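You operate a simulated robot arm through the tools that you are given. There is no shell and no other tool.

Carry out the task below with a simulated robot arm. There is one attempt and no reset: what you move stays moved.

TASK
Pour the lentils from the white cup into the small box and seat its lid.
Fine: nearly all of it; stand the cup back; the clips stay open.

The check looks at the end state, three seconds after you hand in, the way a careful person would. Anything else that was tipped, shoved, dropped, spilled or broken makes it a failure. Lids that push on must go on centred and level and be pressed home; caps that screw on are set level and turned clockwise until they are tight.

THE ROBOT
A 6-joint arm with a two-finger gripper, fixed in place. Base frame: the origin is on the floor under the middle of its stand, x ahead of it, y to its left, z up; the work surface is at about z = 920. Units: mm, rad, N and s.
With the tool pointing down near the work surface it reaches from about 140 to 660 mm from the base axis. Its first joint turns from -1.152 to 1.152 rad. Payload 2.45 kg.
Tool frame: the origin (TCP) lies between the finger pads and is the grasp point; the fingertips stand 30 mm ahead of it; z points along the fingers, y is the line along which they close. The gripper opens to 106 mm; its body begins 79 mm behind the TCP.
Orientation is that of the tool frame in the base frame, as a unit quaternion [w, x, y, z]. With the fingers straight down and closing along the base's y, the tool's x points along the base's -x, its y along +y and its z along -z.

THE INTERFACE
- The arm moves only by the tool jog_arm. Its argument "increments" is a list that holds one entry, the list of rows, each a list of 7 numbers: the shift along the tool's x, y, z in units of 100 mm (1.0 is 100 mm), then the turn, a rotation vector about the tool's x, y, z in units of 45 degrees (1.0 is 45 degrees), then the opening in per cent of the stroke, from 0 (shut) to 100 (fully open). In form: [[[x, y, z, ax, ay, az, jaw], ...]]. A call has 1 to 20 rows; each row is the pose to reach, as a shift and turn from the pose commanded when the call began, along the tool's axes at that moment. A call with a number of a shift or a turn outside -1 to 1 is refused whole. A row lasts 0.2 s, in which the tool goes at most 50 mm and 0.15 rad; a call with a longer step from one row to the next is refused whole, and so is a gripper value outside its range. A pose out of reach is approached as far as the arm can. The call stops where the force on the tool passes 40 N (or 10 N more than at its start, if that is more) or the arm is blocked; 0.2 s more then pass. Each finger travels about 153 mm/s and halts on what it meets, pressing with about 32 N; the grip force reading is that of the motor and also rises with nothing between the fingers. The clock runs only during rows and for 0.2 s after the last one: add rows that repeat a pose to give the fingers time. It gives the time, the measured TCP pose, the force on the tool (base axes), the opening and the grip force at its end, in the units of the frame above (readings bear some noise), with the torque about the TCP (base axes, N m) and any sound that the robot's microphone picked up.
- Cameras (640 x 400 px; columns grow to the right, rows downward): "scene" is fixed at [74, 422.9, 1417.9]; the picture's right is [-0.61, -0.79, 0.00], its down [-0.35, 0.27, -0.89] and it looks along [0.71, -0.54, -0.45] (base axes); focal length 219 px, centre (320, 200). "wrist" rides on the gripper at [76, -2, -106] in the tool frame; the picture's right is [0.02, 1.00, 0.00], its down [-0.78, 0.02, -0.62] and it looks along [-0.62, 0.01, 0.78] (tool axes); focal length 247 px, centre (320, 200). There is no depth. A picture from a camera that has moved, and an enlarged one, comes with that camera's place and axes in the base frame and with its lens.
- snapshot(camera): a new picture of that camera. No time passes.
- close_up(camera, box): a new picture of the part [left, top, right, bottom] of that camera's present view, enlarged. No time passes.
- finish_job(): hands the job in; it is judged then, once.

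Nothing tells you positions but the pictures and the camera data. Unless the task says otherwise, let go and move clear before handing in.

The tools are called after "Emit:" by a JSON object that holds its "op" and its "data". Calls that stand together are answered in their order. jog_arm: Moves the arm, as the interface text tells. Its arguments: {"type":"object","properties":{"increments":{"type":"array"}},"required":["increments"]} The other tools are called the same way: snapshot (camera) takes a picture; close_up (camera, box) takes an enlarged picture of a part of a camera's view; finish_job () hands the job in.

At the start:

```text
time_s: 0.0
tcp_pos: [271.7, 2.7, 1361.4]
ee_rot: [-0.001, 0.0, 1.0, 0.0]
contact_force: [0.8, -1.0, 0.4]
moment: [0.0, -0.01, -0.01]
width: 106.0
gripper_force: 0.0
```

scene: 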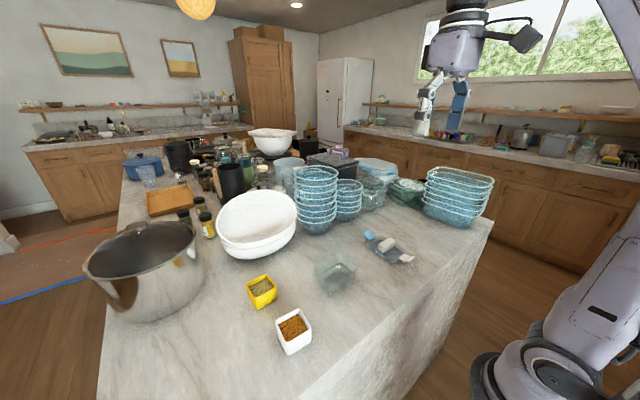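
wrist: 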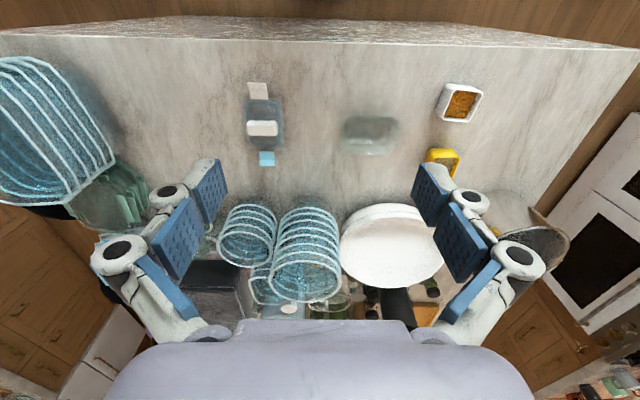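

I see a white cup with orange lentils at the near edge, a yellow cup with something else, a translucent small box, and a lid with clips on the counter. I'll look more closely before moving.

Emit:
{"op": "close_up", "data": {"camera": "scene", "box": [230, 220, 430, 360]}}

Emit:
{"op": "close_up", "data": {"camera": "wrist", "box": [220, 60, 500, 235]}}

Emit:
{"op": "close_up", "data": {"camera": "scene", "box": [310, 220, 430, 300]}}

```text
2.86 times, centred on (330, 290) of scene
camera zoom: at [74.0, 422.9, 1417.9], right [-0.61, -0.79, 0.0], down [-0.35, 0.27, -0.89], along [0.71, -0.54, -0.45], focal length 624 px, centre (291, -57)
```

zoom: 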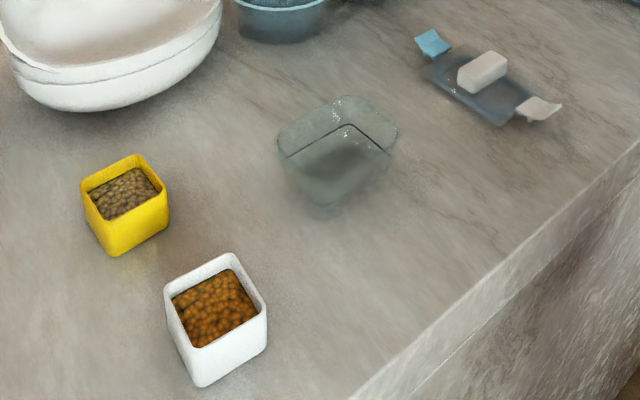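

```text
2.29 times, centred on (360, 148) of wrist
camera zoom: at [195.8, -0.2, 1466.9], right [-0.02, 1.0, 0.0], down [0.78, 0.02, 0.62], along [0.62, 0.01, -0.78], focal length 564 px, centre (229, 320)
```

zoom: 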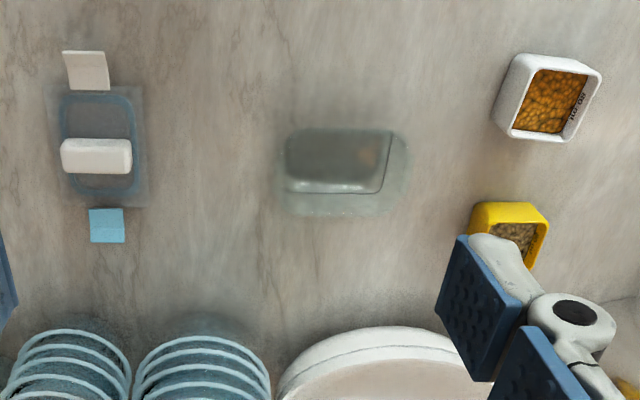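

```text
5.00 times, centred on (370, 260) of scene
camera zoom: at [74.0, 422.9, 1417.9], right [-0.61, -0.79, 0.0], down [-0.35, 0.27, -0.89], along [0.71, -0.54, -0.45], focal length 1093 px, centre (70, -100)
```

zoom: 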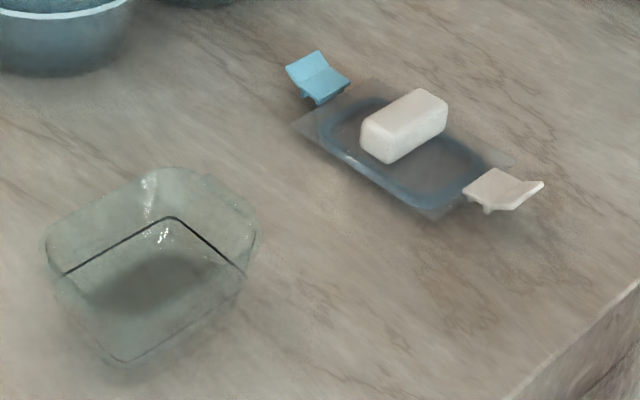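

The lid (with its two clips and a white bar) lies around (414, -129), the box around (421, 115), and the white cup around (346, 284). I'll move the wrist camera closer to inspect the lid first.

Emit:
{"op": "jog_arm", "data": {"increments": [[[-0.25, -0.25, 0.25, 0, 0, 0, 100], [-0.5, -0.5, 0.5, 0, 0, 0, 100], [-0.75, -0.75, 0.75, 0, 0, 0, 100], [-1, -1, 1, 0, 0, 0, 100]]]}}

```text
time_s: 1.0
tcp_pos: [373.6, -97.1, 1260.7]
ee_rot: [0.0, 0.0, 1.0, -0.001]
contact_force: [-0.3, -1.6, 0.2]
moment: [0.0, 0.05, 0.02]
width: 105.9
gripper_force: 0.1
```

Emit:
{"op": "jog_arm", "data": {"increments": [[[0.0, -0.15, 0.4, 0, 0, 0, 100], [0.0, -0.3, 0.8, 0, 0, 0, 100], [0.0, -0.3, 1.0, 0, 0, 0, 100]]]}}

Emit:
{"op": "snapshot", "data": {"camera": "wrist"}}

Emit:
{"op": "close_up", "data": {"camera": "wrist", "box": [220, 0, 420, 125]}}

```text
time_s: 1.8
tcp_pos: [369.2, -128.0, 1160.2]
ee_rot: [0.001, 0.0, 1.0, 0.0]
contact_force: [-0.7, 0.5, 0.3]
moment: [0.02, 0.01, 0.03]
width: 106.0
gripper_force: 0.2
```

```text
taken
camera wrist: at [294.0, -130.4, 1266.2], right [-0.02, 1.0, 0.0], down [0.78, 0.02, 0.62], along [0.62, 0.01, -0.78], focal length 247 px, centre (320, 200)
```

wrist: 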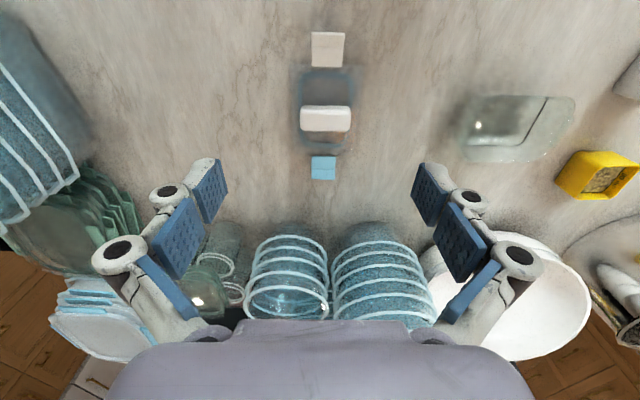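

```text
3.20 times, centred on (320, 62) of wrist
camera zoom: at [294.0, -130.4, 1266.2], right [-0.02, 1.0, 0.0], down [0.78, 0.02, 0.62], along [0.62, 0.01, -0.78], focal length 790 px, centre (320, 640)
```

zoom: 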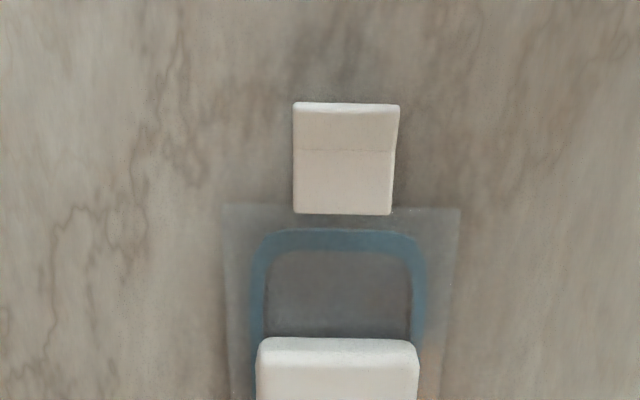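

Emit:
{"op": "close_up", "data": {"camera": "wrist", "box": [250, 20, 410, 190]}}

Emit:
{"op": "close_up", "data": {"camera": "wrist", "box": [440, 70, 600, 180]}}

Emit:
{"op": "close_up", "data": {"camera": "scene", "box": [355, 225, 420, 267]}}

Emit:
{"op": "close_up", "data": {"camera": "scene", "box": [305, 245, 370, 300]}}

```text
2.35 times, centred on (330, 105) of wrist
camera zoom: at [294.0, -130.4, 1266.2], right [-0.02, 1.0, 0.0], down [0.78, 0.02, 0.62], along [0.62, 0.01, -0.78], focal length 581 px, centre (296, 424)
```

zoom: 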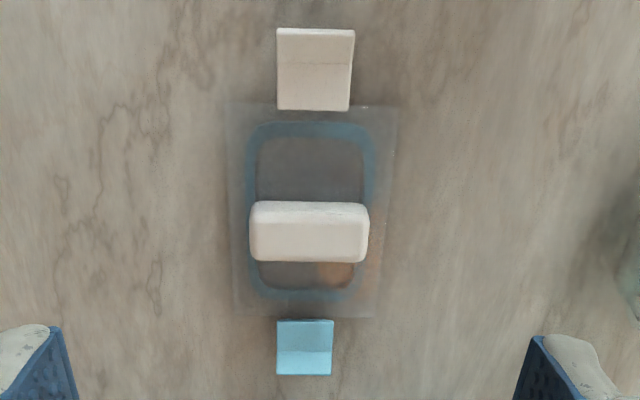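

```text
3.64 times, centred on (520, 125) of wrist
camera zoom: at [294.0, -130.4, 1266.2], right [-0.02, 1.0, 0.0], down [0.78, 0.02, 0.62], along [0.62, 0.01, -0.78], focal length 898 px, centre (-407, 473)
```

zoom: 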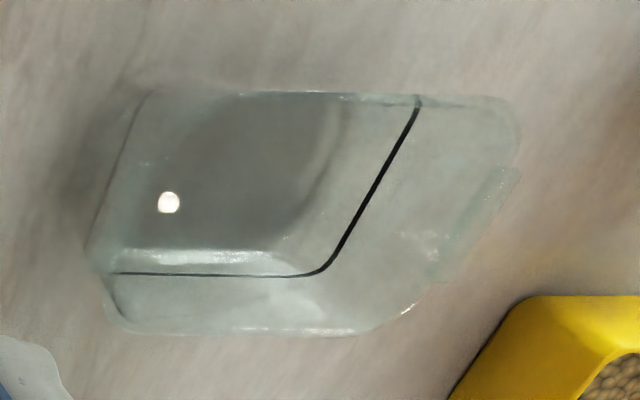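

```text
9.52 times, centred on (388, 246) of scene
camera zoom: at [74.0, 422.9, 1417.9], right [-0.61, -0.79, 0.0], down [-0.35, 0.27, -0.89], along [0.71, -0.54, -0.45], focal length 2082 px, centre (-323, -238)
```

zoom: 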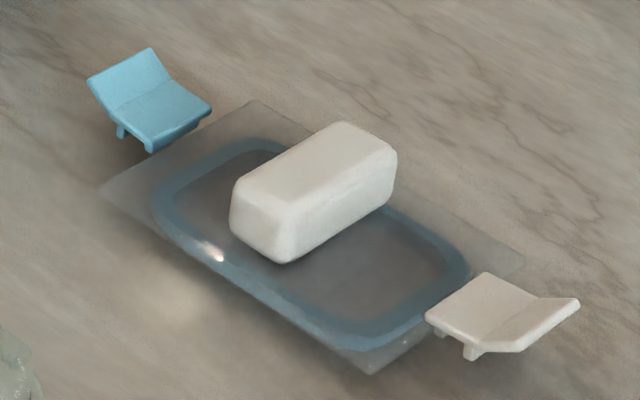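

```text
7.27 times, centred on (338, 272) of scene
camera zoom: at [74.0, 422.9, 1417.9], right [-0.61, -0.79, 0.0], down [-0.35, 0.27, -0.89], along [0.71, -0.54, -0.45], focal length 1590 px, centre (193, -327)
```

zoom: 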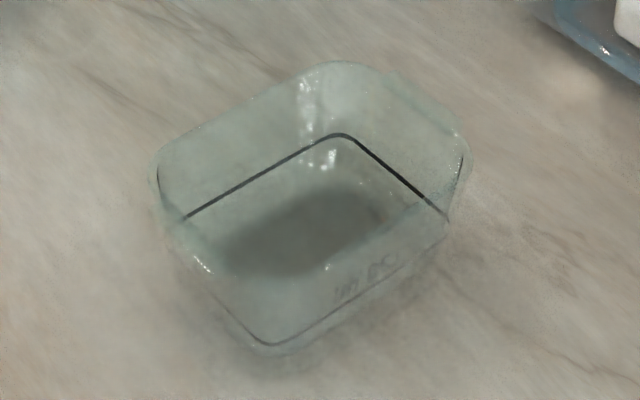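

The white bar is the lid's handle, with the clips standing open at each end; the lid's long axis is along x while the box's long axis looks to be along y. I'll move over the box for a top view.

Emit:
{"op": "jog_arm", "data": {"increments": [[[0.0, 0.4, 0.0, 0, 0, 0, 100], [0.0, 0.8, 0.0, 0, 0, 0, 100], [0.0, 1.0, 0.0, 0, 0, 0, 100]]]}}

Emit:
{"op": "jog_arm", "data": {"increments": [[[0.0, 0.4, 0.0, 0, 0, 0, 100], [0.0, 0.8, 0.0, 0, 0, 0, 100], [0.0, 1.0, 0.0, 0, 0, 0, 100]]]}}

Emit:
{"op": "jog_arm", "data": {"increments": [[[0.0, 0.2, 0.0, 0, 0, 0, 100], [0.0, 0.43, 0.0, 0, 0, 0, 100]]]}}

Emit:
{"op": "snapshot", "data": {"camera": "wrist"}}

Emit:
{"op": "close_up", "data": {"camera": "wrist", "box": [240, 40, 400, 140]}}

```text
time_s: 2.6
tcp_pos: [369.9, -27.9, 1161.3]
ee_rot: [0.0, 0.0, 1.0, 0.001]
contact_force: [-0.2, -0.6, -0.6]
moment: [0.0, 0.0, -0.03]
width: 105.9
gripper_force: 0.0
```

```text
time_s: 3.4
tcp_pos: [371.3, 72.9, 1158.5]
ee_rot: [0.001, 0.0, 1.0, 0.0]
contact_force: [-0.2, -0.3, 0.9]
moment: [-0.02, -0.03, -0.02]
width: 106.1
gripper_force: 0.1
```

```text
time_s: 4.0
tcp_pos: [371.6, 114.9, 1160.0]
ee_rot: [0.001, 0.0, 1.0, 0.0]
contact_force: [0.6, 0.1, -0.5]
moment: [-0.01, -0.01, -0.01]
width: 105.7
gripper_force: 0.0
```

```text
taken
camera wrist: at [296.4, 112.9, 1266.1], right [-0.02, 1.0, 0.0], down [0.78, 0.02, 0.62], along [0.62, 0.01, -0.78], focal length 247 px, centre (320, 200)
```

wrist: 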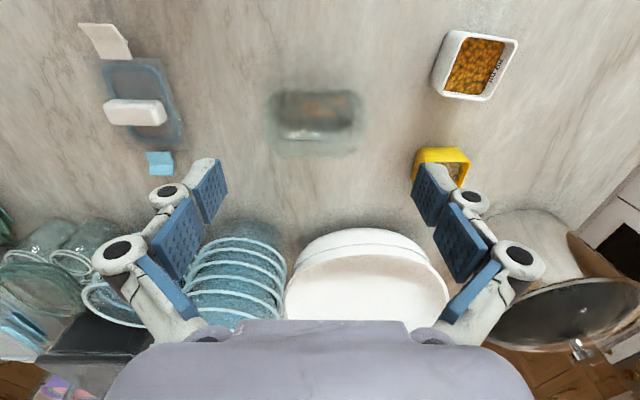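

```text
4.00 times, centred on (320, 90) of wrist
camera zoom: at [296.4, 112.9, 1266.1], right [-0.02, 1.0, 0.0], down [0.78, 0.02, 0.62], along [0.62, 0.01, -0.78], focal length 988 px, centre (320, 640)
```

zoom: 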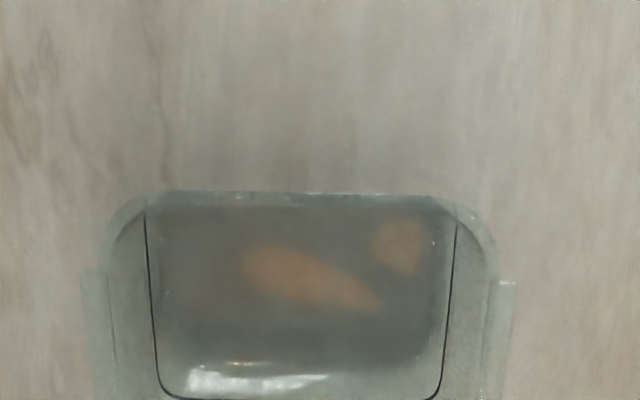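

Emit:
{"op": "close_up", "data": {"camera": "wrist", "box": [250, 75, 390, 165]}}

Emit:
{"op": "close_up", "data": {"camera": "wrist", "box": [410, 15, 540, 110]}}

Emit:
{"op": "snapshot", "data": {"camera": "scene"}}

```text
4.44 times, centred on (320, 120) of wrist
camera zoom: at [296.4, 112.9, 1266.1], right [-0.02, 1.0, 0.0], down [0.78, 0.02, 0.62], along [0.62, 0.01, -0.78], focal length 1098 px, centre (320, 556)
```

zoom: 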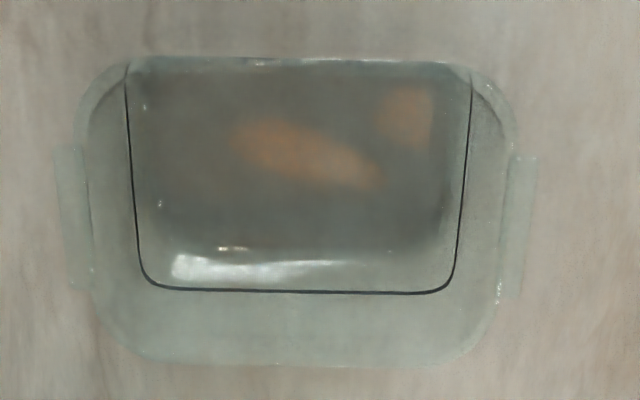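

```text
4.21 times, centred on (475, 62) of wrist
camera zoom: at [296.4, 112.9, 1266.1], right [-0.02, 1.0, 0.0], down [0.78, 0.02, 0.62], along [0.62, 0.01, -0.78], focal length 1040 px, centre (-333, 779)
```

zoom: 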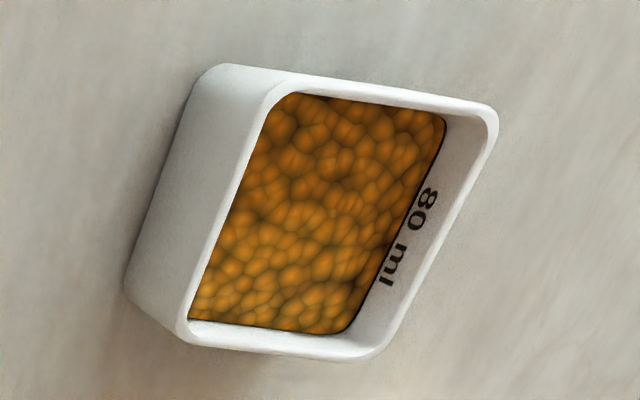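

```text
taken
```

scene: 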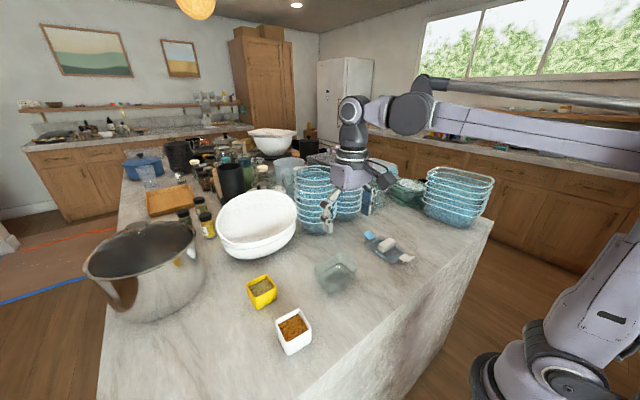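

The box (about 85 × 113 mm, rim z≈980) is aligned with the base axes, centred near (410, 108), with lugs on its ±y ends, so the lid needs a 90° turn. Next I'll look at the white cup from nearer.

Emit:
{"op": "jog_arm", "data": {"increments": [[[-0.1, 0.35, 0.1, 0, 0, 0, 100], [-0.2, 0.7, 0.2, 0, 0, 0, 100], [-0.28, 1.0, 0.3, 0, 0, 0, 100]]]}}

Emit:
{"op": "jog_arm", "data": {"increments": [[[0, 0.3, 0.1, 0, 0, 0, 100], [0, 0.6, 0.2, 0, 0, 0, 100]]]}}

Emit:
{"op": "snapshot", "data": {"camera": "wrist"}}

Emit:
{"op": "close_up", "data": {"camera": "wrist", "box": [270, 0, 400, 82]}}

```text
time_s: 4.8
tcp_pos: [400.9, 216.7, 1130.0]
ee_rot: [0.0, 0.0, 1.0, 0.0]
contact_force: [-0.3, -0.4, 1.1]
moment: [-0.06, 0.02, 0.05]
width: 105.9
gripper_force: 0.1
```

```text
time_s: 5.4
tcp_pos: [399.9, 276.5, 1110.1]
ee_rot: [0.0, 0.0, 1.0, 0.0]
contact_force: [0.1, 0.5, -0.4]
moment: [-0.03, 0.01, 0.01]
width: 106.0
gripper_force: 0.0
```

```text
taken
camera wrist: at [325.0, 273.3, 1216.0], right [-0.02, 1.0, 0.0], down [0.78, 0.02, 0.62], along [0.62, 0.01, -0.78], focal length 247 px, centre (320, 200)
```

wrist: 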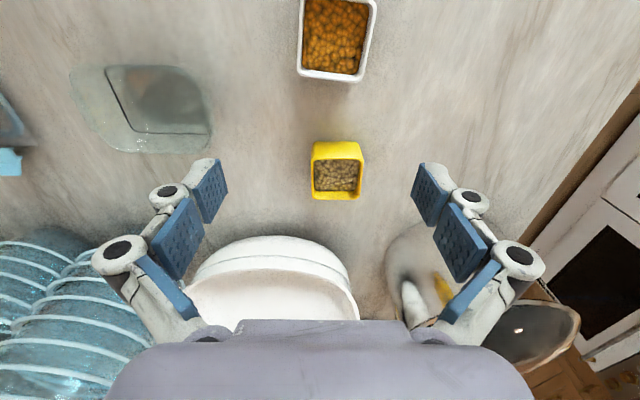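

```text
4.88 times, centred on (335, 41) of wrist
camera zoom: at [325.0, 273.3, 1216.0], right [-0.02, 1.0, 0.0], down [0.78, 0.02, 0.62], along [0.62, 0.01, -0.78], focal length 1205 px, centre (247, 976)
```

zoom: 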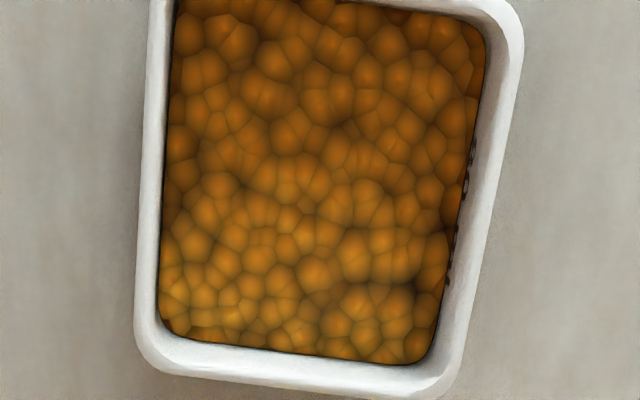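

Emit:
{"op": "close_up", "data": {"camera": "scene", "box": [260, 295, 330, 365]}}

Emit:
{"op": "close_up", "data": {"camera": "wrist", "box": [290, 130, 380, 210]}}

Emit:
{"op": "snapshot", "data": {"camera": "scene"}}

```text
5.71 times, centred on (295, 330) of scene
camera zoom: at [74.0, 422.9, 1417.9], right [-0.61, -0.79, 0.0], down [-0.35, 0.27, -0.89], along [0.71, -0.54, -0.45], focal length 1249 px, centre (463, -543)
```

zoom: 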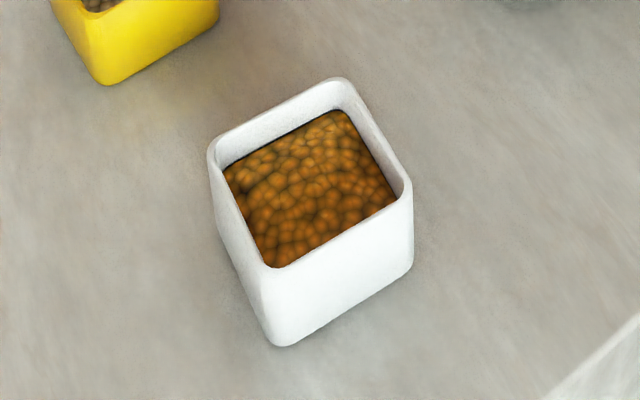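

```text
5.00 times, centred on (335, 170) of wrist
camera zoom: at [325.0, 273.3, 1216.0], right [-0.02, 1.0, 0.0], down [0.78, 0.02, 0.62], along [0.62, 0.01, -0.78], focal length 1235 px, centre (245, 350)
```

zoom: 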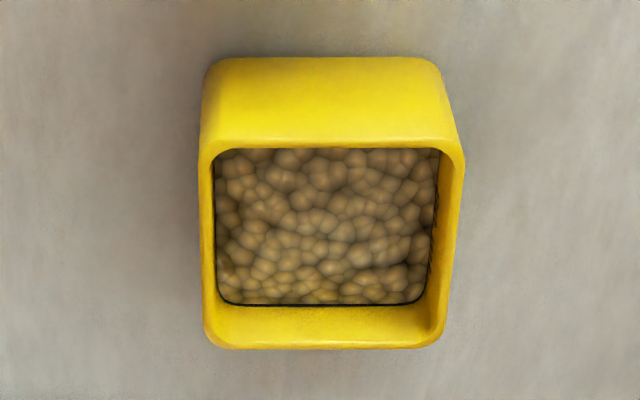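

```text
taken
```

scene: 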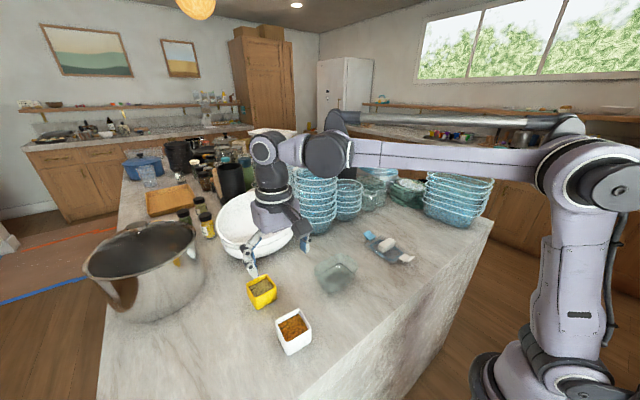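

The cup is a straight-sided, roughly 60 mm square, 47 mm tall, centred near (349, 285) with yaw about −4.4°. I'll raise the arm and turn the tool so the camera will sit on top when it tilts toward +y, rehearsing the orientation in the air first.

Emit:
{"op": "jog_arm", "data": {"increments": [[[0.2, -0.25, -0.25, 0, 0, 0, 100], [0.4, -0.5, -0.5, 0, 0, 0, 100], [0.57, -0.76, -0.8, 0, 0, 0, 100]]]}}

Emit:
{"op": "jog_arm", "data": {"increments": [[[0, 0, 0, 0, 0, 0.17, 100], [0, 0, 0, 0, 0, 0.34, 100], [0, 0, 0, 0, 0, 0.51, 100], [0, 0, 0, 0, 0, 0.68, 100], [0, 0, 0, 0, 0, 0.85, 100], [0, 0, 0, 0, 0, 1.0, 100]]]}}

Emit:
{"op": "jog_arm", "data": {"increments": [[[0, 0, 0, 0, 0, 0.17, 100], [0, 0, 0, 0, 0, 0.34, 100], [0, 0, 0, 0, 0, 0.51, 100], [0, 0, 0, 0, 0, 0.68, 100], [0, 0, 0, 0, 0, 0.85, 100], [0, 0, 0, 0, 0, 1.0, 100]]]}}

```text
time_s: 6.2
tcp_pos: [343.8, 199.8, 1191.7]
ee_rot: [0.0, 0.0, 1.0, 0.001]
contact_force: [-0.9, 0.6, -0.8]
moment: [0.03, -0.06, 0.0]
width: 106.0
gripper_force: 0.2
```

```text
time_s: 7.6
tcp_pos: [341.7, 200.2, 1190.9]
ee_rot: [0.0, 0.383, 0.924, 0.0]
contact_force: [-0.6, 0.4, 0.3]
moment: [0.01, -0.01, 0.01]
width: 106.0
gripper_force: 0.1
```

```text
time_s: 9.0
tcp_pos: [341.2, 199.1, 1189.2]
ee_rot: [0.0, 0.708, 0.706, -0.001]
contact_force: [0.7, -0.1, -0.3]
moment: [0.02, 0.01, 0.02]
width: 106.0
gripper_force: 0.1
```

Emit:
{"op": "jog_arm", "data": {"increments": [[[0, 0, 0, 0, 0, 0.098, 100]]]}}

Emit:
{"op": "jog_arm", "data": {"increments": [[[0, 0, 0, 0, 0.17, 0, 100], [0, 0, 0, 0, 0.34, 0, 100], [0, 0, 0, 0, 0.51, 0, 100], [0, 0, 0, 0, 0.68, 0, 100], [0, 0, 0, 0, 0.85, 0, 100], [0, 0, 0, 0, 1.0, 0, 100]]]}}

Emit:
{"op": "snapshot", "data": {"camera": "scene"}}

Emit:
{"op": "snapshot", "data": {"camera": "wrist"}}

```text
time_s: 9.4
tcp_pos: [341.7, 199.8, 1189.8]
ee_rot: [0.0, 0.734, 0.679, 0.001]
contact_force: [-0.8, 0.5, 0.4]
moment: [-0.02, 0.03, -0.02]
width: 106.1
gripper_force: 0.0
```

```text
time_s: 10.8
tcp_pos: [342.6, 199.9, 1190.9]
ee_rot: [-0.261, 0.678, 0.627, 0.282]
contact_force: [0.0, -0.1, 0.6]
moment: [-0.02, -0.03, -0.01]
width: 105.9
gripper_force: 0.0
```

```text
taken
```

scene: 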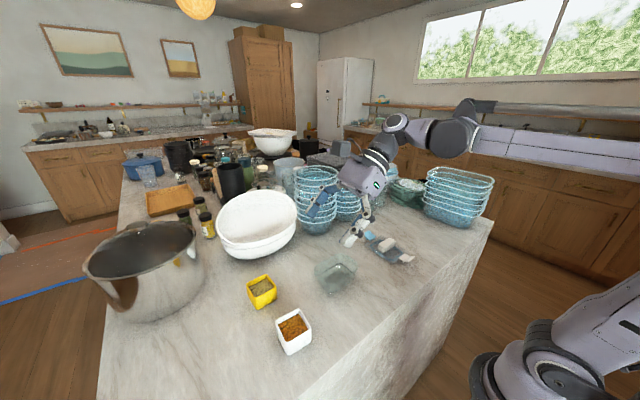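

```text
taken
camera wrist: at [340.3, 177.5, 1319.5], right [1.0, -0.06, 0.02], down [-0.06, -0.99, -0.12], along [0.02, 0.12, -0.99], focal length 247 px, centre (320, 200)
```

wrist: 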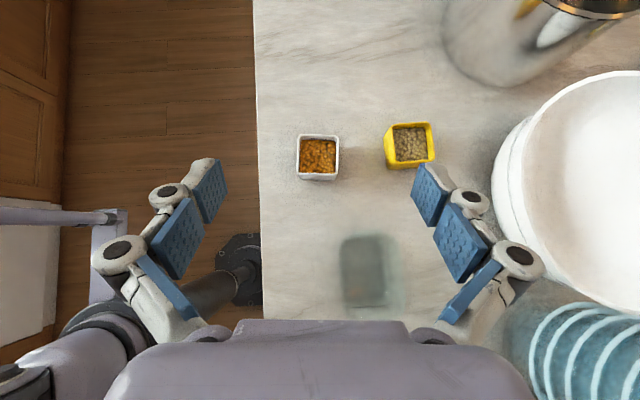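

The tilted view looks straight down and everything is clear. I'll now rehearse the pour motion in the air above the box with the empty gripper.

Emit:
{"op": "jog_arm", "data": {"increments": [[[-0.3, 0.1, -0.09, 0, 0.04, 0, 100], [-0.6, 0.2, -0.18, 0, 0.08, 0, 100], [-0.835, 0.291, -0.269, 0, 0.111, 0, 100]]]}}

Emit:
{"op": "jog_arm", "data": {"increments": [[[0, 0, 0, 0, 0, 0.17, 100], [0, 0, 0, 0, 0, 0.34, 100], [0, 0, 0, 0, 0, 0.51, 100], [0, 0, 0, 0, 0, 0.68, 100], [0, 0, 0, 0, 0, 0.85, 100], [0, 0, 0, 0, 0, 1.0, 100]]]}}

Emit:
{"op": "jog_arm", "data": {"increments": [[[0, 0, 0, 0, 0, 0.17, 100], [0, 0, 0, 0, 0, 0.34, 100], [0, 0, 0, 0, 0, 0.51, 100], [0, 0, 0, 0, 0, 0.68, 100], [0, 0, 0, 0, 0, 0.85, 100], [0, 0, 0, 0, 0, 1.0, 100]]]}}

Emit:
{"op": "snapshot", "data": {"camera": "scene"}}

```text
time_s: 11.6
tcp_pos: [365.5, 118.5, 1150.7]
ee_rot: [-0.287, 0.665, 0.616, 0.311]
contact_force: [-0.2, -0.7, -0.5]
moment: [0.03, 0.01, -0.01]
width: 105.9
gripper_force: 0.0
```

```text
time_s: 13.0
tcp_pos: [364.5, 120.3, 1149.9]
ee_rot: [-0.385, 0.85, 0.313, 0.176]
contact_force: [1.0, 0.2, -0.8]
moment: [0.0, 0.01, -0.02]
width: 106.2
gripper_force: 0.0
```

```text
time_s: 14.4
tcp_pos: [363.9, 109.1, 1150.2]
ee_rot: [-0.422, 0.906, -0.006, 0.03]
contact_force: [-0.2, 0.3, -0.4]
moment: [0.02, -0.03, 0.0]
width: 105.9
gripper_force: 0.1
out of reach, approached as far as the arm can: row 6
```

```text
taken
```

scene: 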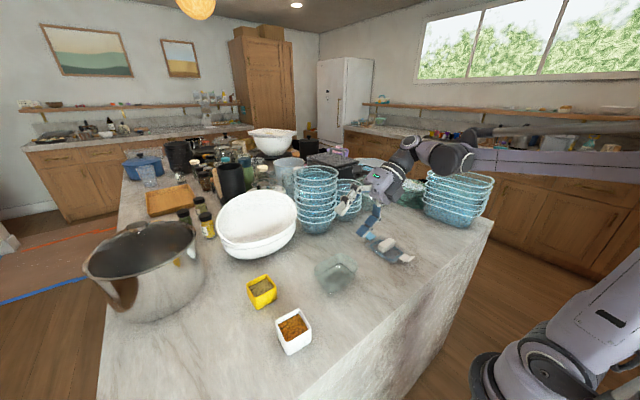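

Rolling the positive way hits the last joint's limit, so I'll go back and rehearse the roll in the negative direction (mouth toward −x).

Emit:
{"op": "jog_arm", "data": {"increments": [[[0, 0, 0, 0, 0, -0.17, 100], [0, 0, 0, 0, 0, -0.34, 100], [0, 0, 0, 0, 0, -0.51, 100], [0, 0, 0, 0, 0, -0.68, 100], [0, 0, 0, 0, 0, -0.85, 100], [0, 0, 0, 0, 0, -1.0, 100]]]}}

Emit:
{"op": "jog_arm", "data": {"increments": [[[0, 0, 0, 0, 0, -0.17, 100], [0, 0, 0, 0, 0, -0.34, 100], [0, 0, 0, 0, 0, -0.51, 100], [0, 0, 0, 0, 0, -0.68, 100], [0, 0, 0, 0, 0, -0.85, 100], [0, 0, 0, 0, 0, -1.0, 100]]]}}

```text
time_s: 15.8
tcp_pos: [363.8, 110.2, 1150.4]
ee_rot: [-0.377, 0.839, 0.343, 0.19]
contact_force: [0.1, 0.1, 0.2]
moment: [0.01, -0.02, -0.02]
width: 106.0
gripper_force: 0.1
```

```text
time_s: 17.2
tcp_pos: [363.8, 109.7, 1150.5]
ee_rot: [-0.277, 0.643, 0.638, 0.32]
contact_force: [0.8, 0.0, 0.6]
moment: [0.04, 0.0, 0.01]
width: 105.8
gripper_force: 0.0
```

Emit:
{"op": "jog_arm", "data": {"increments": [[[-0.12, 0.45, 0.12, 0, 0, 0.04, 100], [-0.247, 0.892, 0.245, 0, 0, 0.087, 100]]]}}

Emit:
{"op": "jog_arm", "data": {"increments": [[[0, 0, 0, 0, 0, -0.17, 100], [0, 0, 0, 0, 0, -0.34, 100], [0, 0, 0, 0, 0, -0.51, 100], [0, 0, 0, 0, 0, -0.68, 100], [0, 0, 0, 0, 0, -0.85, 100], [0, 0, 0, 0, 0, -1.0, 100]]]}}

Emit:
{"op": "jog_arm", "data": {"increments": [[[0, 0, 0, 0, 0, -0.17, 100], [0, 0, 0, 0, 0, -0.34, 100], [0, 0, 0, 0, 0, -0.51, 100], [0, 0, 0, 0, 0, -0.68, 100], [0, 0, 0, 0, 0, -0.85, 100], [0, 0, 0, 0, 0, -1.0, 100]]]}}

Emit:
{"op": "jog_arm", "data": {"increments": [[[0, 0, 0, 0, 0, -0.17, 100], [0, 0, 0, 0, 0, -0.34, 100], [0, 0, 0, 0, 0, -0.51, 100], [0, 0, 0, 0, 0, -0.68, 100], [0, 0, 0, 0, 0, -0.85, 100], [0, 0, 0, 0, 0, -1.0, 100]]]}}

Emit:
{"op": "snapshot", "data": {"camera": "scene"}}

```text
time_s: 17.8
tcp_pos: [454.3, 109.5, 1119.0]
ee_rot: [-0.287, 0.666, 0.614, 0.31]
contact_force: [-0.1, 0.2, -0.6]
moment: [0.01, -0.01, 0.02]
width: 105.9
gripper_force: 0.1
```

```text
time_s: 19.2
tcp_pos: [454.1, 109.2, 1119.8]
ee_rot: [-0.146, 0.379, 0.823, 0.398]
contact_force: [0.9, 0.6, 0.6]
moment: [-0.01, 0.02, -0.02]
width: 106.1
gripper_force: 0.1
```

```text
time_s: 20.6
tcp_pos: [454.4, 110.0, 1119.8]
ee_rot: [0.015, 0.035, 0.905, 0.424]
contact_force: [-0.2, 0.3, -0.1]
moment: [0.0, -0.01, -0.01]
width: 106.0
gripper_force: 0.0
```

```text
time_s: 22.0
tcp_pos: [453.9, 109.5, 1120.3]
ee_rot: [0.177, -0.314, 0.85, 0.384]
contact_force: [0.1, 0.2, -0.5]
moment: [0.0, -0.03, 0.01]
width: 106.0
gripper_force: 0.0
```

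```text
taken
```

scene: 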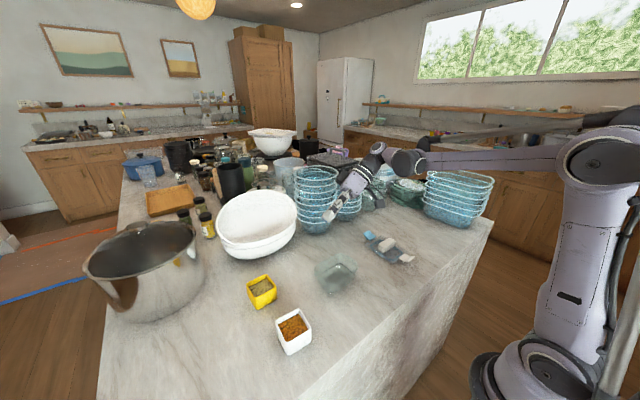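

Emit:
{"op": "jog_arm", "data": {"increments": [[[0, 0, 0, -0.11, -0.11, 0, 100], [0, 0, 0, -0.22, -0.22, 0, 100], [0, 0, 0, -0.33, -0.33, 0, 100], [0, 0, 0, -0.44, -0.44, 0, 100], [0, 0, 0, -0.54, -0.54, 0, 100], [0, 0, 0, -0.629, -0.629, 0, 100]]]}}

Emit:
{"op": "jog_arm", "data": {"increments": [[[0, 0, 0, 0, 0, -0.17, 100], [0, 0, 0, 0, 0, -0.34, 100], [0, 0, 0, 0, 0, -0.51, 100], [0, 0, 0, 0, 0, -0.68, 100]]]}}

Emit:
{"op": "snapshot", "data": {"camera": "scene"}}

Emit:
{"op": "snapshot", "data": {"camera": "wrist"}}

```text
time_s: 23.4
tcp_pos: [454.1, 109.0, 1119.7]
ee_rot: [0.297, -0.244, 0.663, 0.643]
contact_force: [0.4, 1.0, 0.0]
moment: [0.0, -0.02, 0.01]
width: 106.0
gripper_force: 0.1
```

```text
time_s: 24.4
tcp_pos: [455.5, 108.5, 1120.2]
ee_rot: [0.456, -0.411, 0.575, 0.541]
contact_force: [-0.6, 1.2, 0.1]
moment: [-0.02, -0.02, 0.0]
width: 106.1
gripper_force: 0.1
```

```text
taken
```

scene: 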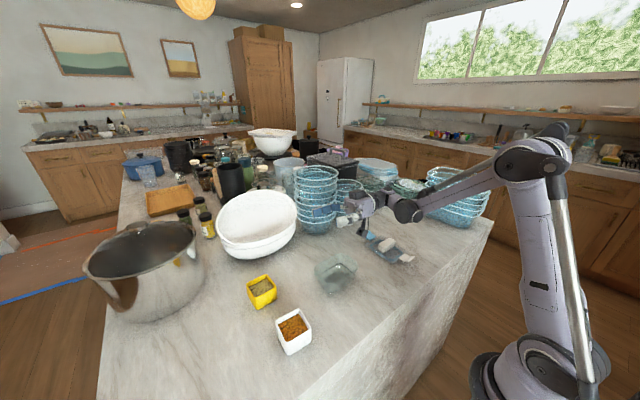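

```text
taken
camera wrist: at [430.2, 3.1, 1046.2], right [-0.97, 0.08, 0.23], down [0.13, -0.63, 0.76], along [0.2, 0.77, 0.61], focal length 247 px, centre (320, 200)
```

wrist: 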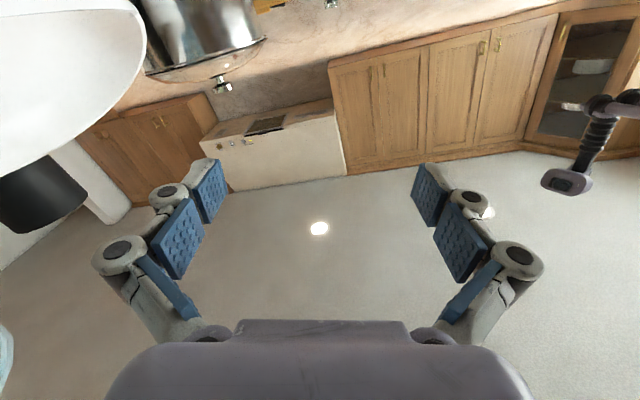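

Emit:
{"op": "close_up", "data": {"camera": "scene", "box": [300, 140, 500, 300]}}

```text
2.50 times, centred on (400, 220) of scene
camera zoom: at [74.0, 422.9, 1417.9], right [-0.61, -0.79, 0.0], down [-0.35, 0.27, -0.89], along [0.71, -0.54, -0.45], focal length 546 px, centre (120, 150)
```

zoom: 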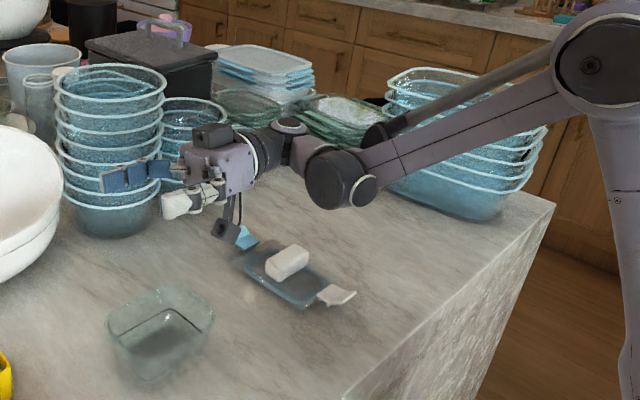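

The full inversion is reachable this way. I'll unwind the rehearsal back to the grasp orientation (camera on top), ending with a 35° downward tilt.

Emit:
{"op": "jog_arm", "data": {"increments": [[[0, 0, 0, 0, 0, 0.17, 100], [0, 0, 0, 0, 0, 0.34, 100], [0, 0, 0, 0, 0, 0.51, 100], [0, 0, 0, 0, 0, 0.68, 100]]]}}

Emit:
{"op": "jog_arm", "data": {"increments": [[[0, 0, 0, 0.11, 0.11, 0, 100], [0, 0, 0, 0.22, 0.22, 0, 100], [0, 0, 0, 0.33, 0.33, 0, 100], [0, 0, 0, 0.44, 0.44, 0, 100], [0, 0, 0, 0.54, 0.54, 0, 100], [0, 0, 0, 0.629, 0.629, 0, 100]]]}}

Emit:
{"op": "jog_arm", "data": {"increments": [[[0, 0, 0, 0, 0, 0.17, 100], [0, 0, 0, 0, 0, 0.34, 100], [0, 0, 0, 0, 0, 0.51, 100], [0, 0, 0, 0, 0, 0.68, 100], [0, 0, 0, 0, 0, 0.85, 100], [0, 0, 0, 0, 0, 1.0, 100]]]}}

Emit:
{"op": "jog_arm", "data": {"increments": [[[0, 0, 0, 0, 0, 0.17, 100], [0, 0, 0, 0, 0, 0.34, 100], [0, 0, 0, 0, 0, 0.51, 100], [0, 0, 0, 0, 0, 0.68, 100], [0, 0, 0, 0, 0, 0.85, 100], [0, 0, 0, 0, 0, 1.0, 100]]]}}

Emit:
{"op": "jog_arm", "data": {"increments": [[[0, 0, 0, 0, 0, 0.17, 100], [0, 0, 0, 0, 0, 0.34, 100], [0, 0, 0, 0, 0, 0.51, 100], [0, 0, 0, 0, 0, 0.68, 100], [0, 0, 0, 0, 0, 0.85, 100], [0, 0, 0, 0, 0, 1.0, 100]]]}}

Emit:
{"op": "jog_arm", "data": {"increments": [[[0, 0, 0, 0, 0.111, 0, 100], [0, 0, 0, 0, 0.111, 0, 100]]]}}

```text
time_s: 25.4
tcp_pos: [454.7, 109.2, 1120.0]
ee_rot: [0.294, -0.243, 0.664, 0.643]
contact_force: [0.5, 0.2, 0.6]
moment: [-0.01, 0.01, 0.03]
width: 106.3
gripper_force: 0.1
```

```text
time_s: 26.8
tcp_pos: [455.7, 109.8, 1119.8]
ee_rot: [0.176, -0.314, 0.85, 0.384]
contact_force: [1.0, 1.0, -0.4]
moment: [0.01, 0.01, -0.01]
width: 105.9
gripper_force: 0.1
```

```text
time_s: 28.2
tcp_pos: [454.4, 108.2, 1120.6]
ee_rot: [0.016, 0.037, 0.905, 0.423]
contact_force: [0.8, -0.3, 0.6]
moment: [0.0, 0.01, 0.01]
width: 105.9
gripper_force: 0.0
```

```text
time_s: 29.6
tcp_pos: [454.3, 109.3, 1120.2]
ee_rot: [-0.148, 0.38, 0.823, 0.397]
contact_force: [0.7, -0.1, 0.2]
moment: [0.02, -0.02, -0.01]
width: 105.9
gripper_force: 0.0
```

```text
time_s: 31.0
tcp_pos: [455.0, 108.5, 1119.6]
ee_rot: [-0.289, 0.666, 0.614, 0.31]
contact_force: [0.2, 0.3, -0.7]
moment: [-0.02, -0.01, 0.03]
width: 105.8
gripper_force: 0.1
```

```text
time_s: 31.6
tcp_pos: [453.7, 108.6, 1120.3]
ee_rot: [-0.315, 0.651, 0.602, 0.339]
contact_force: [0.0, -0.4, 0.7]
moment: [-0.01, -0.03, 0.01]
width: 106.2
gripper_force: 0.1
```

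Emit:
{"op": "jog_arm", "data": {"increments": [[[-0.008, -0.294, 0.25, 0, 0, 0, 100], [-0.016, -0.588, 0.5, 0, 0, 0, 100], [-0.024, -0.88, 0.75, 0, 0, 0, 100]]]}}

Emit:
{"op": "jog_arm", "data": {"increments": [[[-0.008, -0.3, 0.25, 0, 0, 0, 100], [-0.008, -0.3, 0.25, 0, 0, 0, 100]]]}}

Emit:
{"op": "snapshot", "data": {"camera": "wrist"}}

Emit:
{"op": "snapshot", "data": {"camera": "scene"}}

```text
time_s: 32.4
tcp_pos: [370.9, 176.8, 1074.6]
ee_rot: [-0.314, 0.652, 0.602, 0.338]
contact_force: [0.4, -0.6, -0.1]
moment: [0.0, 0.03, 0.0]
width: 105.9
gripper_force: 0.2
```

```text
time_s: 33.0
tcp_pos: [341.5, 198.2, 1060.3]
ee_rot: [-0.315, 0.651, 0.601, 0.34]
contact_force: [0.4, 1.0, 0.0]
moment: [-0.01, -0.03, -0.02]
width: 105.9
gripper_force: 0.0
```

```text
taken
camera wrist: at [338.2, 153.4, 1184.0], right [1.0, -0.07, 0.02], down [-0.06, -0.96, -0.29], along [0.03, 0.28, -0.96], focal length 247 px, centre (320, 200)
```

wrist: 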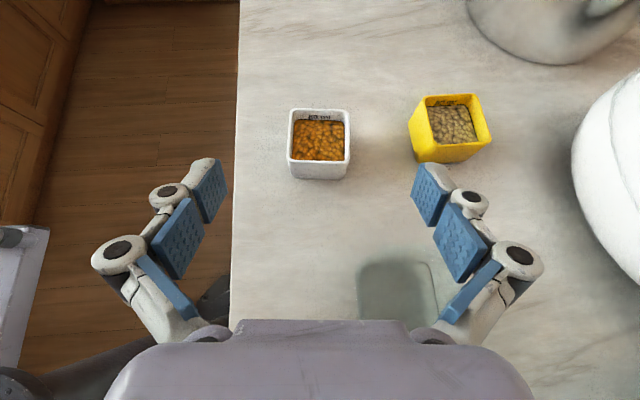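

```text
taken
```

scene: 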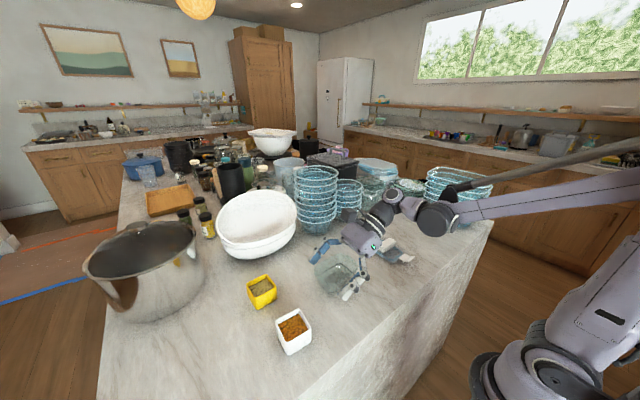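

Cup is centred between the fingers and square to them. I'll drop and then advance along the tool axis to straddle the cup.

Emit:
{"op": "jog_arm", "data": {"increments": [[[-0.2, 0.005, 0.14, 0, 0, 0, 100], [-0.41, 0.01, 0.287, 0, 0, 0, 100], [-0.41, 0.01, 0.487, 0, 0, 0, 100]]]}}

Emit:
{"op": "jog_arm", "data": {"increments": [[[0, 0, 0.2, 0, 0, 0, 100], [0, 0, 0.4, 0, 0, 0, 100], [0, 0, 0.6, 0, 0, 0, 100], [0, 0, 0.6, 0, 0, 0, 100]]]}}

Emit:
{"op": "snapshot", "data": {"camera": "wrist"}}

Emit:
{"op": "close_up", "data": {"camera": "scene", "box": [240, 240, 400, 360]}}

```text
time_s: 33.8
tcp_pos: [344.9, 213.7, 1000.6]
ee_rot: [-0.314, 0.652, 0.601, 0.339]
contact_force: [-0.1, 0.3, 0.3]
moment: [0.03, 0.01, 0.01]
width: 105.8
gripper_force: 0.0
```

```text
time_s: 34.8
tcp_pos: [349.7, 264.6, 965.0]
ee_rot: [-0.314, 0.652, 0.601, 0.339]
contact_force: [1.2, -0.7, 0.5]
moment: [0.01, -0.02, 0.0]
width: 106.1
gripper_force: 0.0
```

```text
taken
camera wrist: at [345.4, 219.6, 1088.1], right [1.0, -0.07, 0.02], down [-0.06, -0.96, -0.29], along [0.03, 0.28, -0.96], focal length 247 px, centre (320, 200)
```

wrist: 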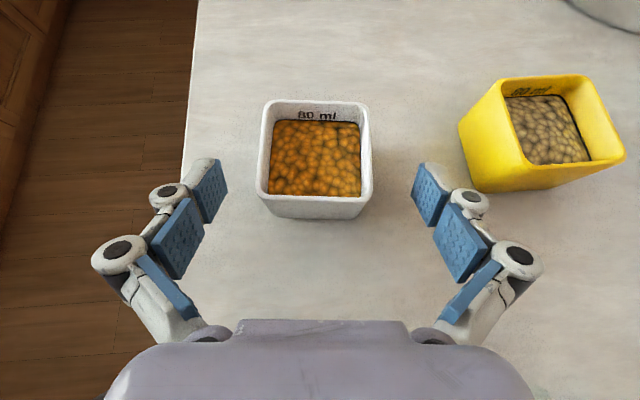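

```text
3.33 times, centred on (320, 300) of scene
camera zoom: at [73.9, 422.9, 1417.9], right [-0.61, -0.79, 0.0], down [-0.35, 0.27, -0.89], along [0.71, -0.54, -0.45], focal length 729 px, centre (320, -133)
```

zoom: 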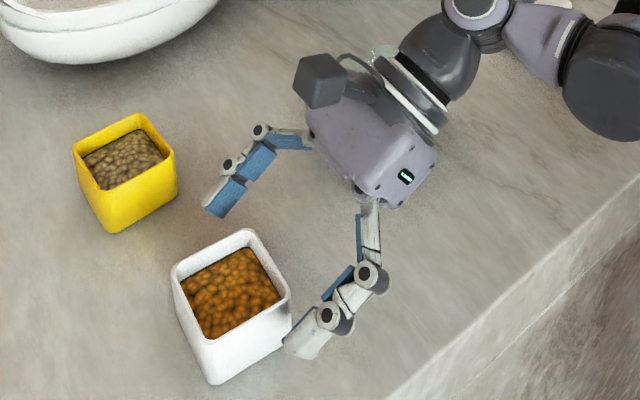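

Emit:
{"op": "jog_arm", "data": {"increments": [[[-0.01, -0.02, 0.09, 0, 0, 0, 100], [-0.02, -0.02, 0.17, 0, 0, 0, 100], [-0.02, -0.02, 0.17, 0, 0, 0, 100]]]}}

Emit:
{"op": "snapshot", "data": {"camera": "wrist"}}

Emit:
{"op": "close_up", "data": {"camera": "scene", "box": [240, 240, 400, 360]}}

```text
time_s: 35.6
tcp_pos: [349.2, 276.3, 951.7]
ee_rot: [-0.315, 0.651, 0.602, 0.339]
contact_force: [-1.1, -0.4, 0.4]
moment: [0.0, -0.01, -0.01]
width: 105.9
gripper_force: 0.1
```

```text
taken
camera wrist: at [344.7, 232.2, 1076.8], right [1.0, -0.07, 0.02], down [-0.06, -0.96, -0.29], along [0.03, 0.28, -0.96], focal length 247 px, centre (320, 200)
```

wrist: 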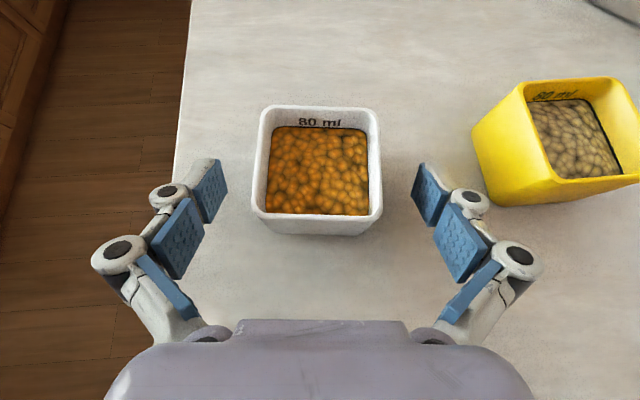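

```text
3.33 times, centred on (320, 300) of scene
camera zoom: at [74.0, 422.9, 1417.9], right [-0.61, -0.79, 0.0], down [-0.35, 0.27, -0.89], along [0.71, -0.54, -0.45], focal length 729 px, centre (320, -133)
```

zoom: 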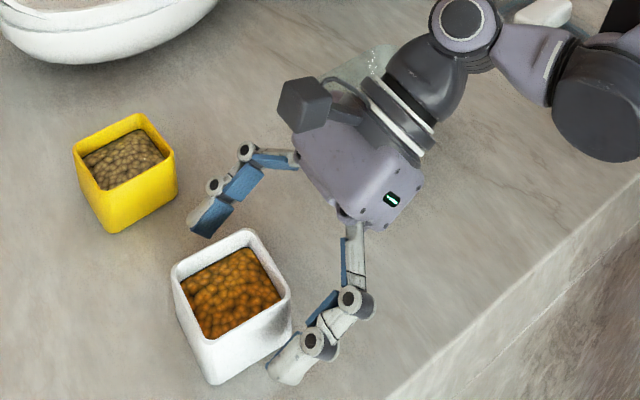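

The cup is centred between the pads. Closing the gripper now.

Emit:
{"op": "jog_arm", "data": {"increments": [[[0, 0, 0, 0, 0, 0, 70], [0, 0, 0, 0, 0, 0, 50], [0, 0, 0, 0, 0, 0, 40], [0, 0, 0, 0, 0, 0, 40], [0, 0, 0, 0, 0, 0, 40]]]}}

Emit:
{"op": "snapshot", "data": {"camera": "wrist"}}

Emit:
{"op": "close_up", "data": {"camera": "scene", "box": [240, 240, 400, 360]}}

```text
time_s: 36.8
tcp_pos: [348.6, 276.8, 953.9]
ee_rot: [-0.315, 0.65, 0.603, 0.338]
contact_force: [0.8, -0.7, 4.5]
moment: [0.1, 0.0, -0.07]
width: 61.0
gripper_force: 32.0
```

```text
taken
camera wrist: at [344.8, 232.0, 1077.0], right [1.0, -0.07, 0.02], down [-0.06, -0.96, -0.29], along [0.03, 0.29, -0.96], focal length 247 px, centre (320, 200)
```

wrist: 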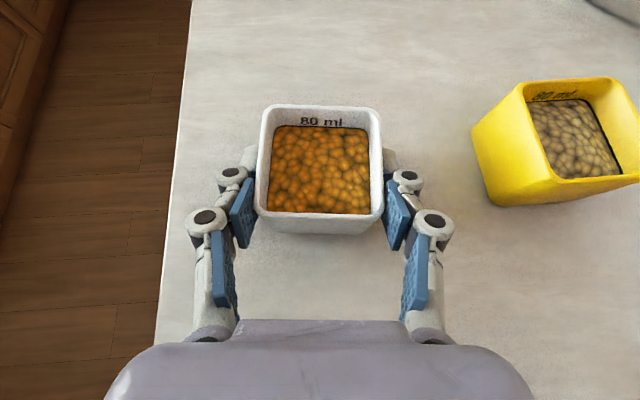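

```text
3.33 times, centred on (320, 300) of scene
camera zoom: at [73.9, 422.9, 1417.9], right [-0.61, -0.79, 0.0], down [-0.35, 0.27, -0.89], along [0.71, -0.54, -0.45], focal length 729 px, centre (320, -133)
```

zoom: 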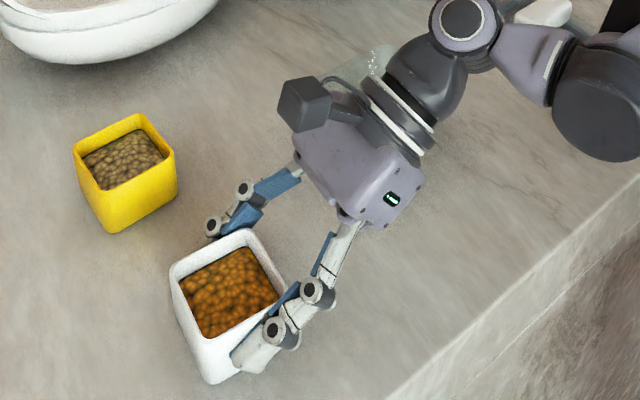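

Gripped at 61 mm with 32 N. I'll lift slightly and check that the cup holds level.

Emit:
{"op": "jog_arm", "data": {"increments": [[[0.041, 0, -0.0286, 0, 0, 0, 40], [0.1, 0, -0.07, 0, 0, 0, 40], [0.164, 0, -0.1145, 0, 0, 0, 40], [0.25, 0, -0.1745, 0, 0, 0, 40], [0.33, 0, -0.23, 0, 0, 0, 40]]]}}

Emit:
{"op": "snapshot", "data": {"camera": "wrist"}}

Emit:
{"op": "close_up", "data": {"camera": "scene", "box": [240, 240, 400, 360]}}

```text
time_s: 38.0
tcp_pos: [348.1, 275.5, 993.2]
ee_rot: [-0.314, 0.651, 0.601, 0.34]
contact_force: [0.5, -0.3, -1.4]
moment: [0.0, 0.02, -0.03]
width: 60.8
gripper_force: 32.2
```

```text
taken
camera wrist: at [344.6, 231.7, 1117.0], right [1.0, -0.07, 0.02], down [-0.06, -0.96, -0.29], along [0.03, 0.28, -0.96], focal length 247 px, centre (320, 200)
```

wrist: 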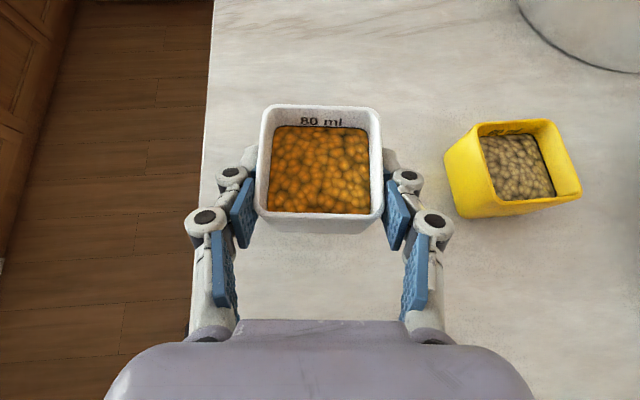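

```text
3.33 times, centred on (320, 300) of scene
camera zoom: at [74.0, 422.9, 1417.9], right [-0.61, -0.79, 0.0], down [-0.35, 0.27, -0.89], along [0.71, -0.54, -0.45], focal length 729 px, centre (320, -133)
```

zoom: 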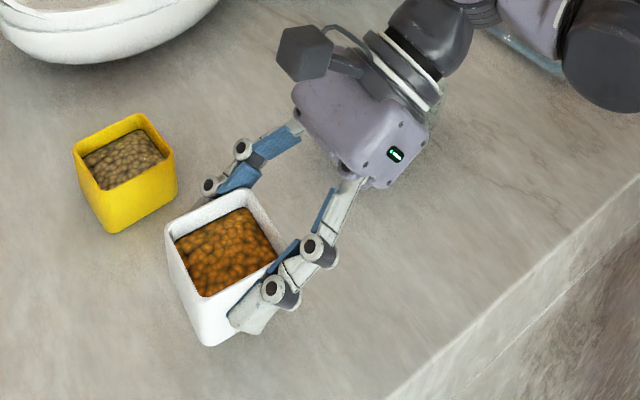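

Emit:
{"op": "jog_arm", "data": {"increments": [[[0.08, 0, -0.056, 0, 0, 0, 40], [0.2, 0, -0.14, 0, 0, 0, 40], [0.34, 0, -0.237, 0, 0, 0, 40], [0.46, 0, -0.32, 0, 0, 0, 40], [0.52, 0, -0.363, 0, 0, 0, 40]]]}}

Emit:
{"op": "jog_arm", "data": {"increments": [[[-0.03, 0.04, -0.046, 0, 0, 0, 40], [-0.09, 0.12, -0.14, 0, 0, 0, 40], [-0.18, 0.24, -0.28, 0, 0, 0, 40], [-0.27, 0.36, -0.42, 0, 0, 0, 40], [-0.36, 0.48, -0.56, 0, 0, 0, 40], [-0.441, 0.595, -0.688, 0, 0, 0, 40]]]}}

Emit:
{"op": "jog_arm", "data": {"increments": [[[-0.09, 0.12, -0.14, 0, 0, 0, 40], [-0.18, 0.24, -0.28, 0, 0, 0, 40], [-0.27, 0.36, -0.42, 0, 0, 0, 40], [-0.36, 0.48, -0.56, 0, 0, 0, 40], [-0.41, 0.555, -0.64, 0, 0, 0, 40], [-0.441, 0.595, -0.688, 0, 0, 0, 40]]]}}

Emit:
{"op": "snapshot", "data": {"camera": "wrist"}}

Emit:
{"op": "close_up", "data": {"camera": "scene", "box": [240, 180, 440, 320]}}

```text
time_s: 39.2
tcp_pos: [349.5, 277.1, 1057.5]
ee_rot: [-0.314, 0.651, 0.602, 0.339]
contact_force: [0.4, -0.1, -0.7]
moment: [-0.01, -0.01, -0.02]
width: 61.0
gripper_force: 32.0
```

```text
time_s: 40.6
tcp_pos: [400.8, 190.5, 1059.7]
ee_rot: [-0.314, 0.651, 0.601, 0.34]
contact_force: [0.8, 0.2, -0.5]
moment: [0.0, 0.0, -0.01]
width: 60.7
gripper_force: 32.1
```

```text
time_s: 42.0
tcp_pos: [455.1, 103.4, 1063.0]
ee_rot: [-0.315, 0.651, 0.603, 0.338]
contact_force: [0.0, 0.0, -1.1]
moment: [-0.01, 0.02, 0.01]
width: 60.6
gripper_force: 32.2
```

```text
taken
camera wrist: at [451.4, 59.8, 1187.0], right [1.0, -0.07, 0.02], down [-0.06, -0.96, -0.29], along [0.03, 0.28, -0.96], focal length 247 px, centre (320, 200)
```

wrist: 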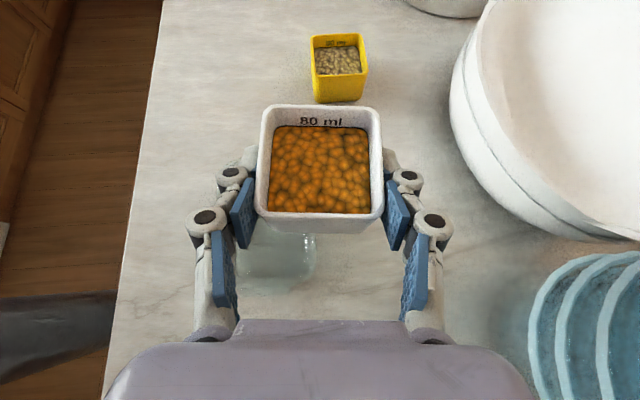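

```text
2.86 times, centred on (340, 250) of scene
camera zoom: at [74.0, 422.9, 1417.9], right [-0.61, -0.79, 0.0], down [-0.35, 0.27, -0.89], along [0.71, -0.54, -0.45], focal length 624 px, centre (263, 57)
```

zoom: 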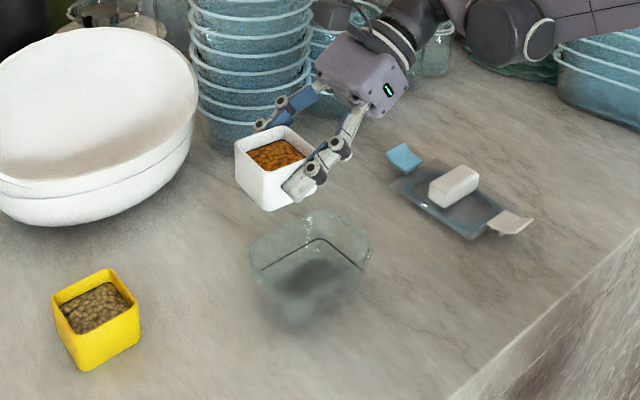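

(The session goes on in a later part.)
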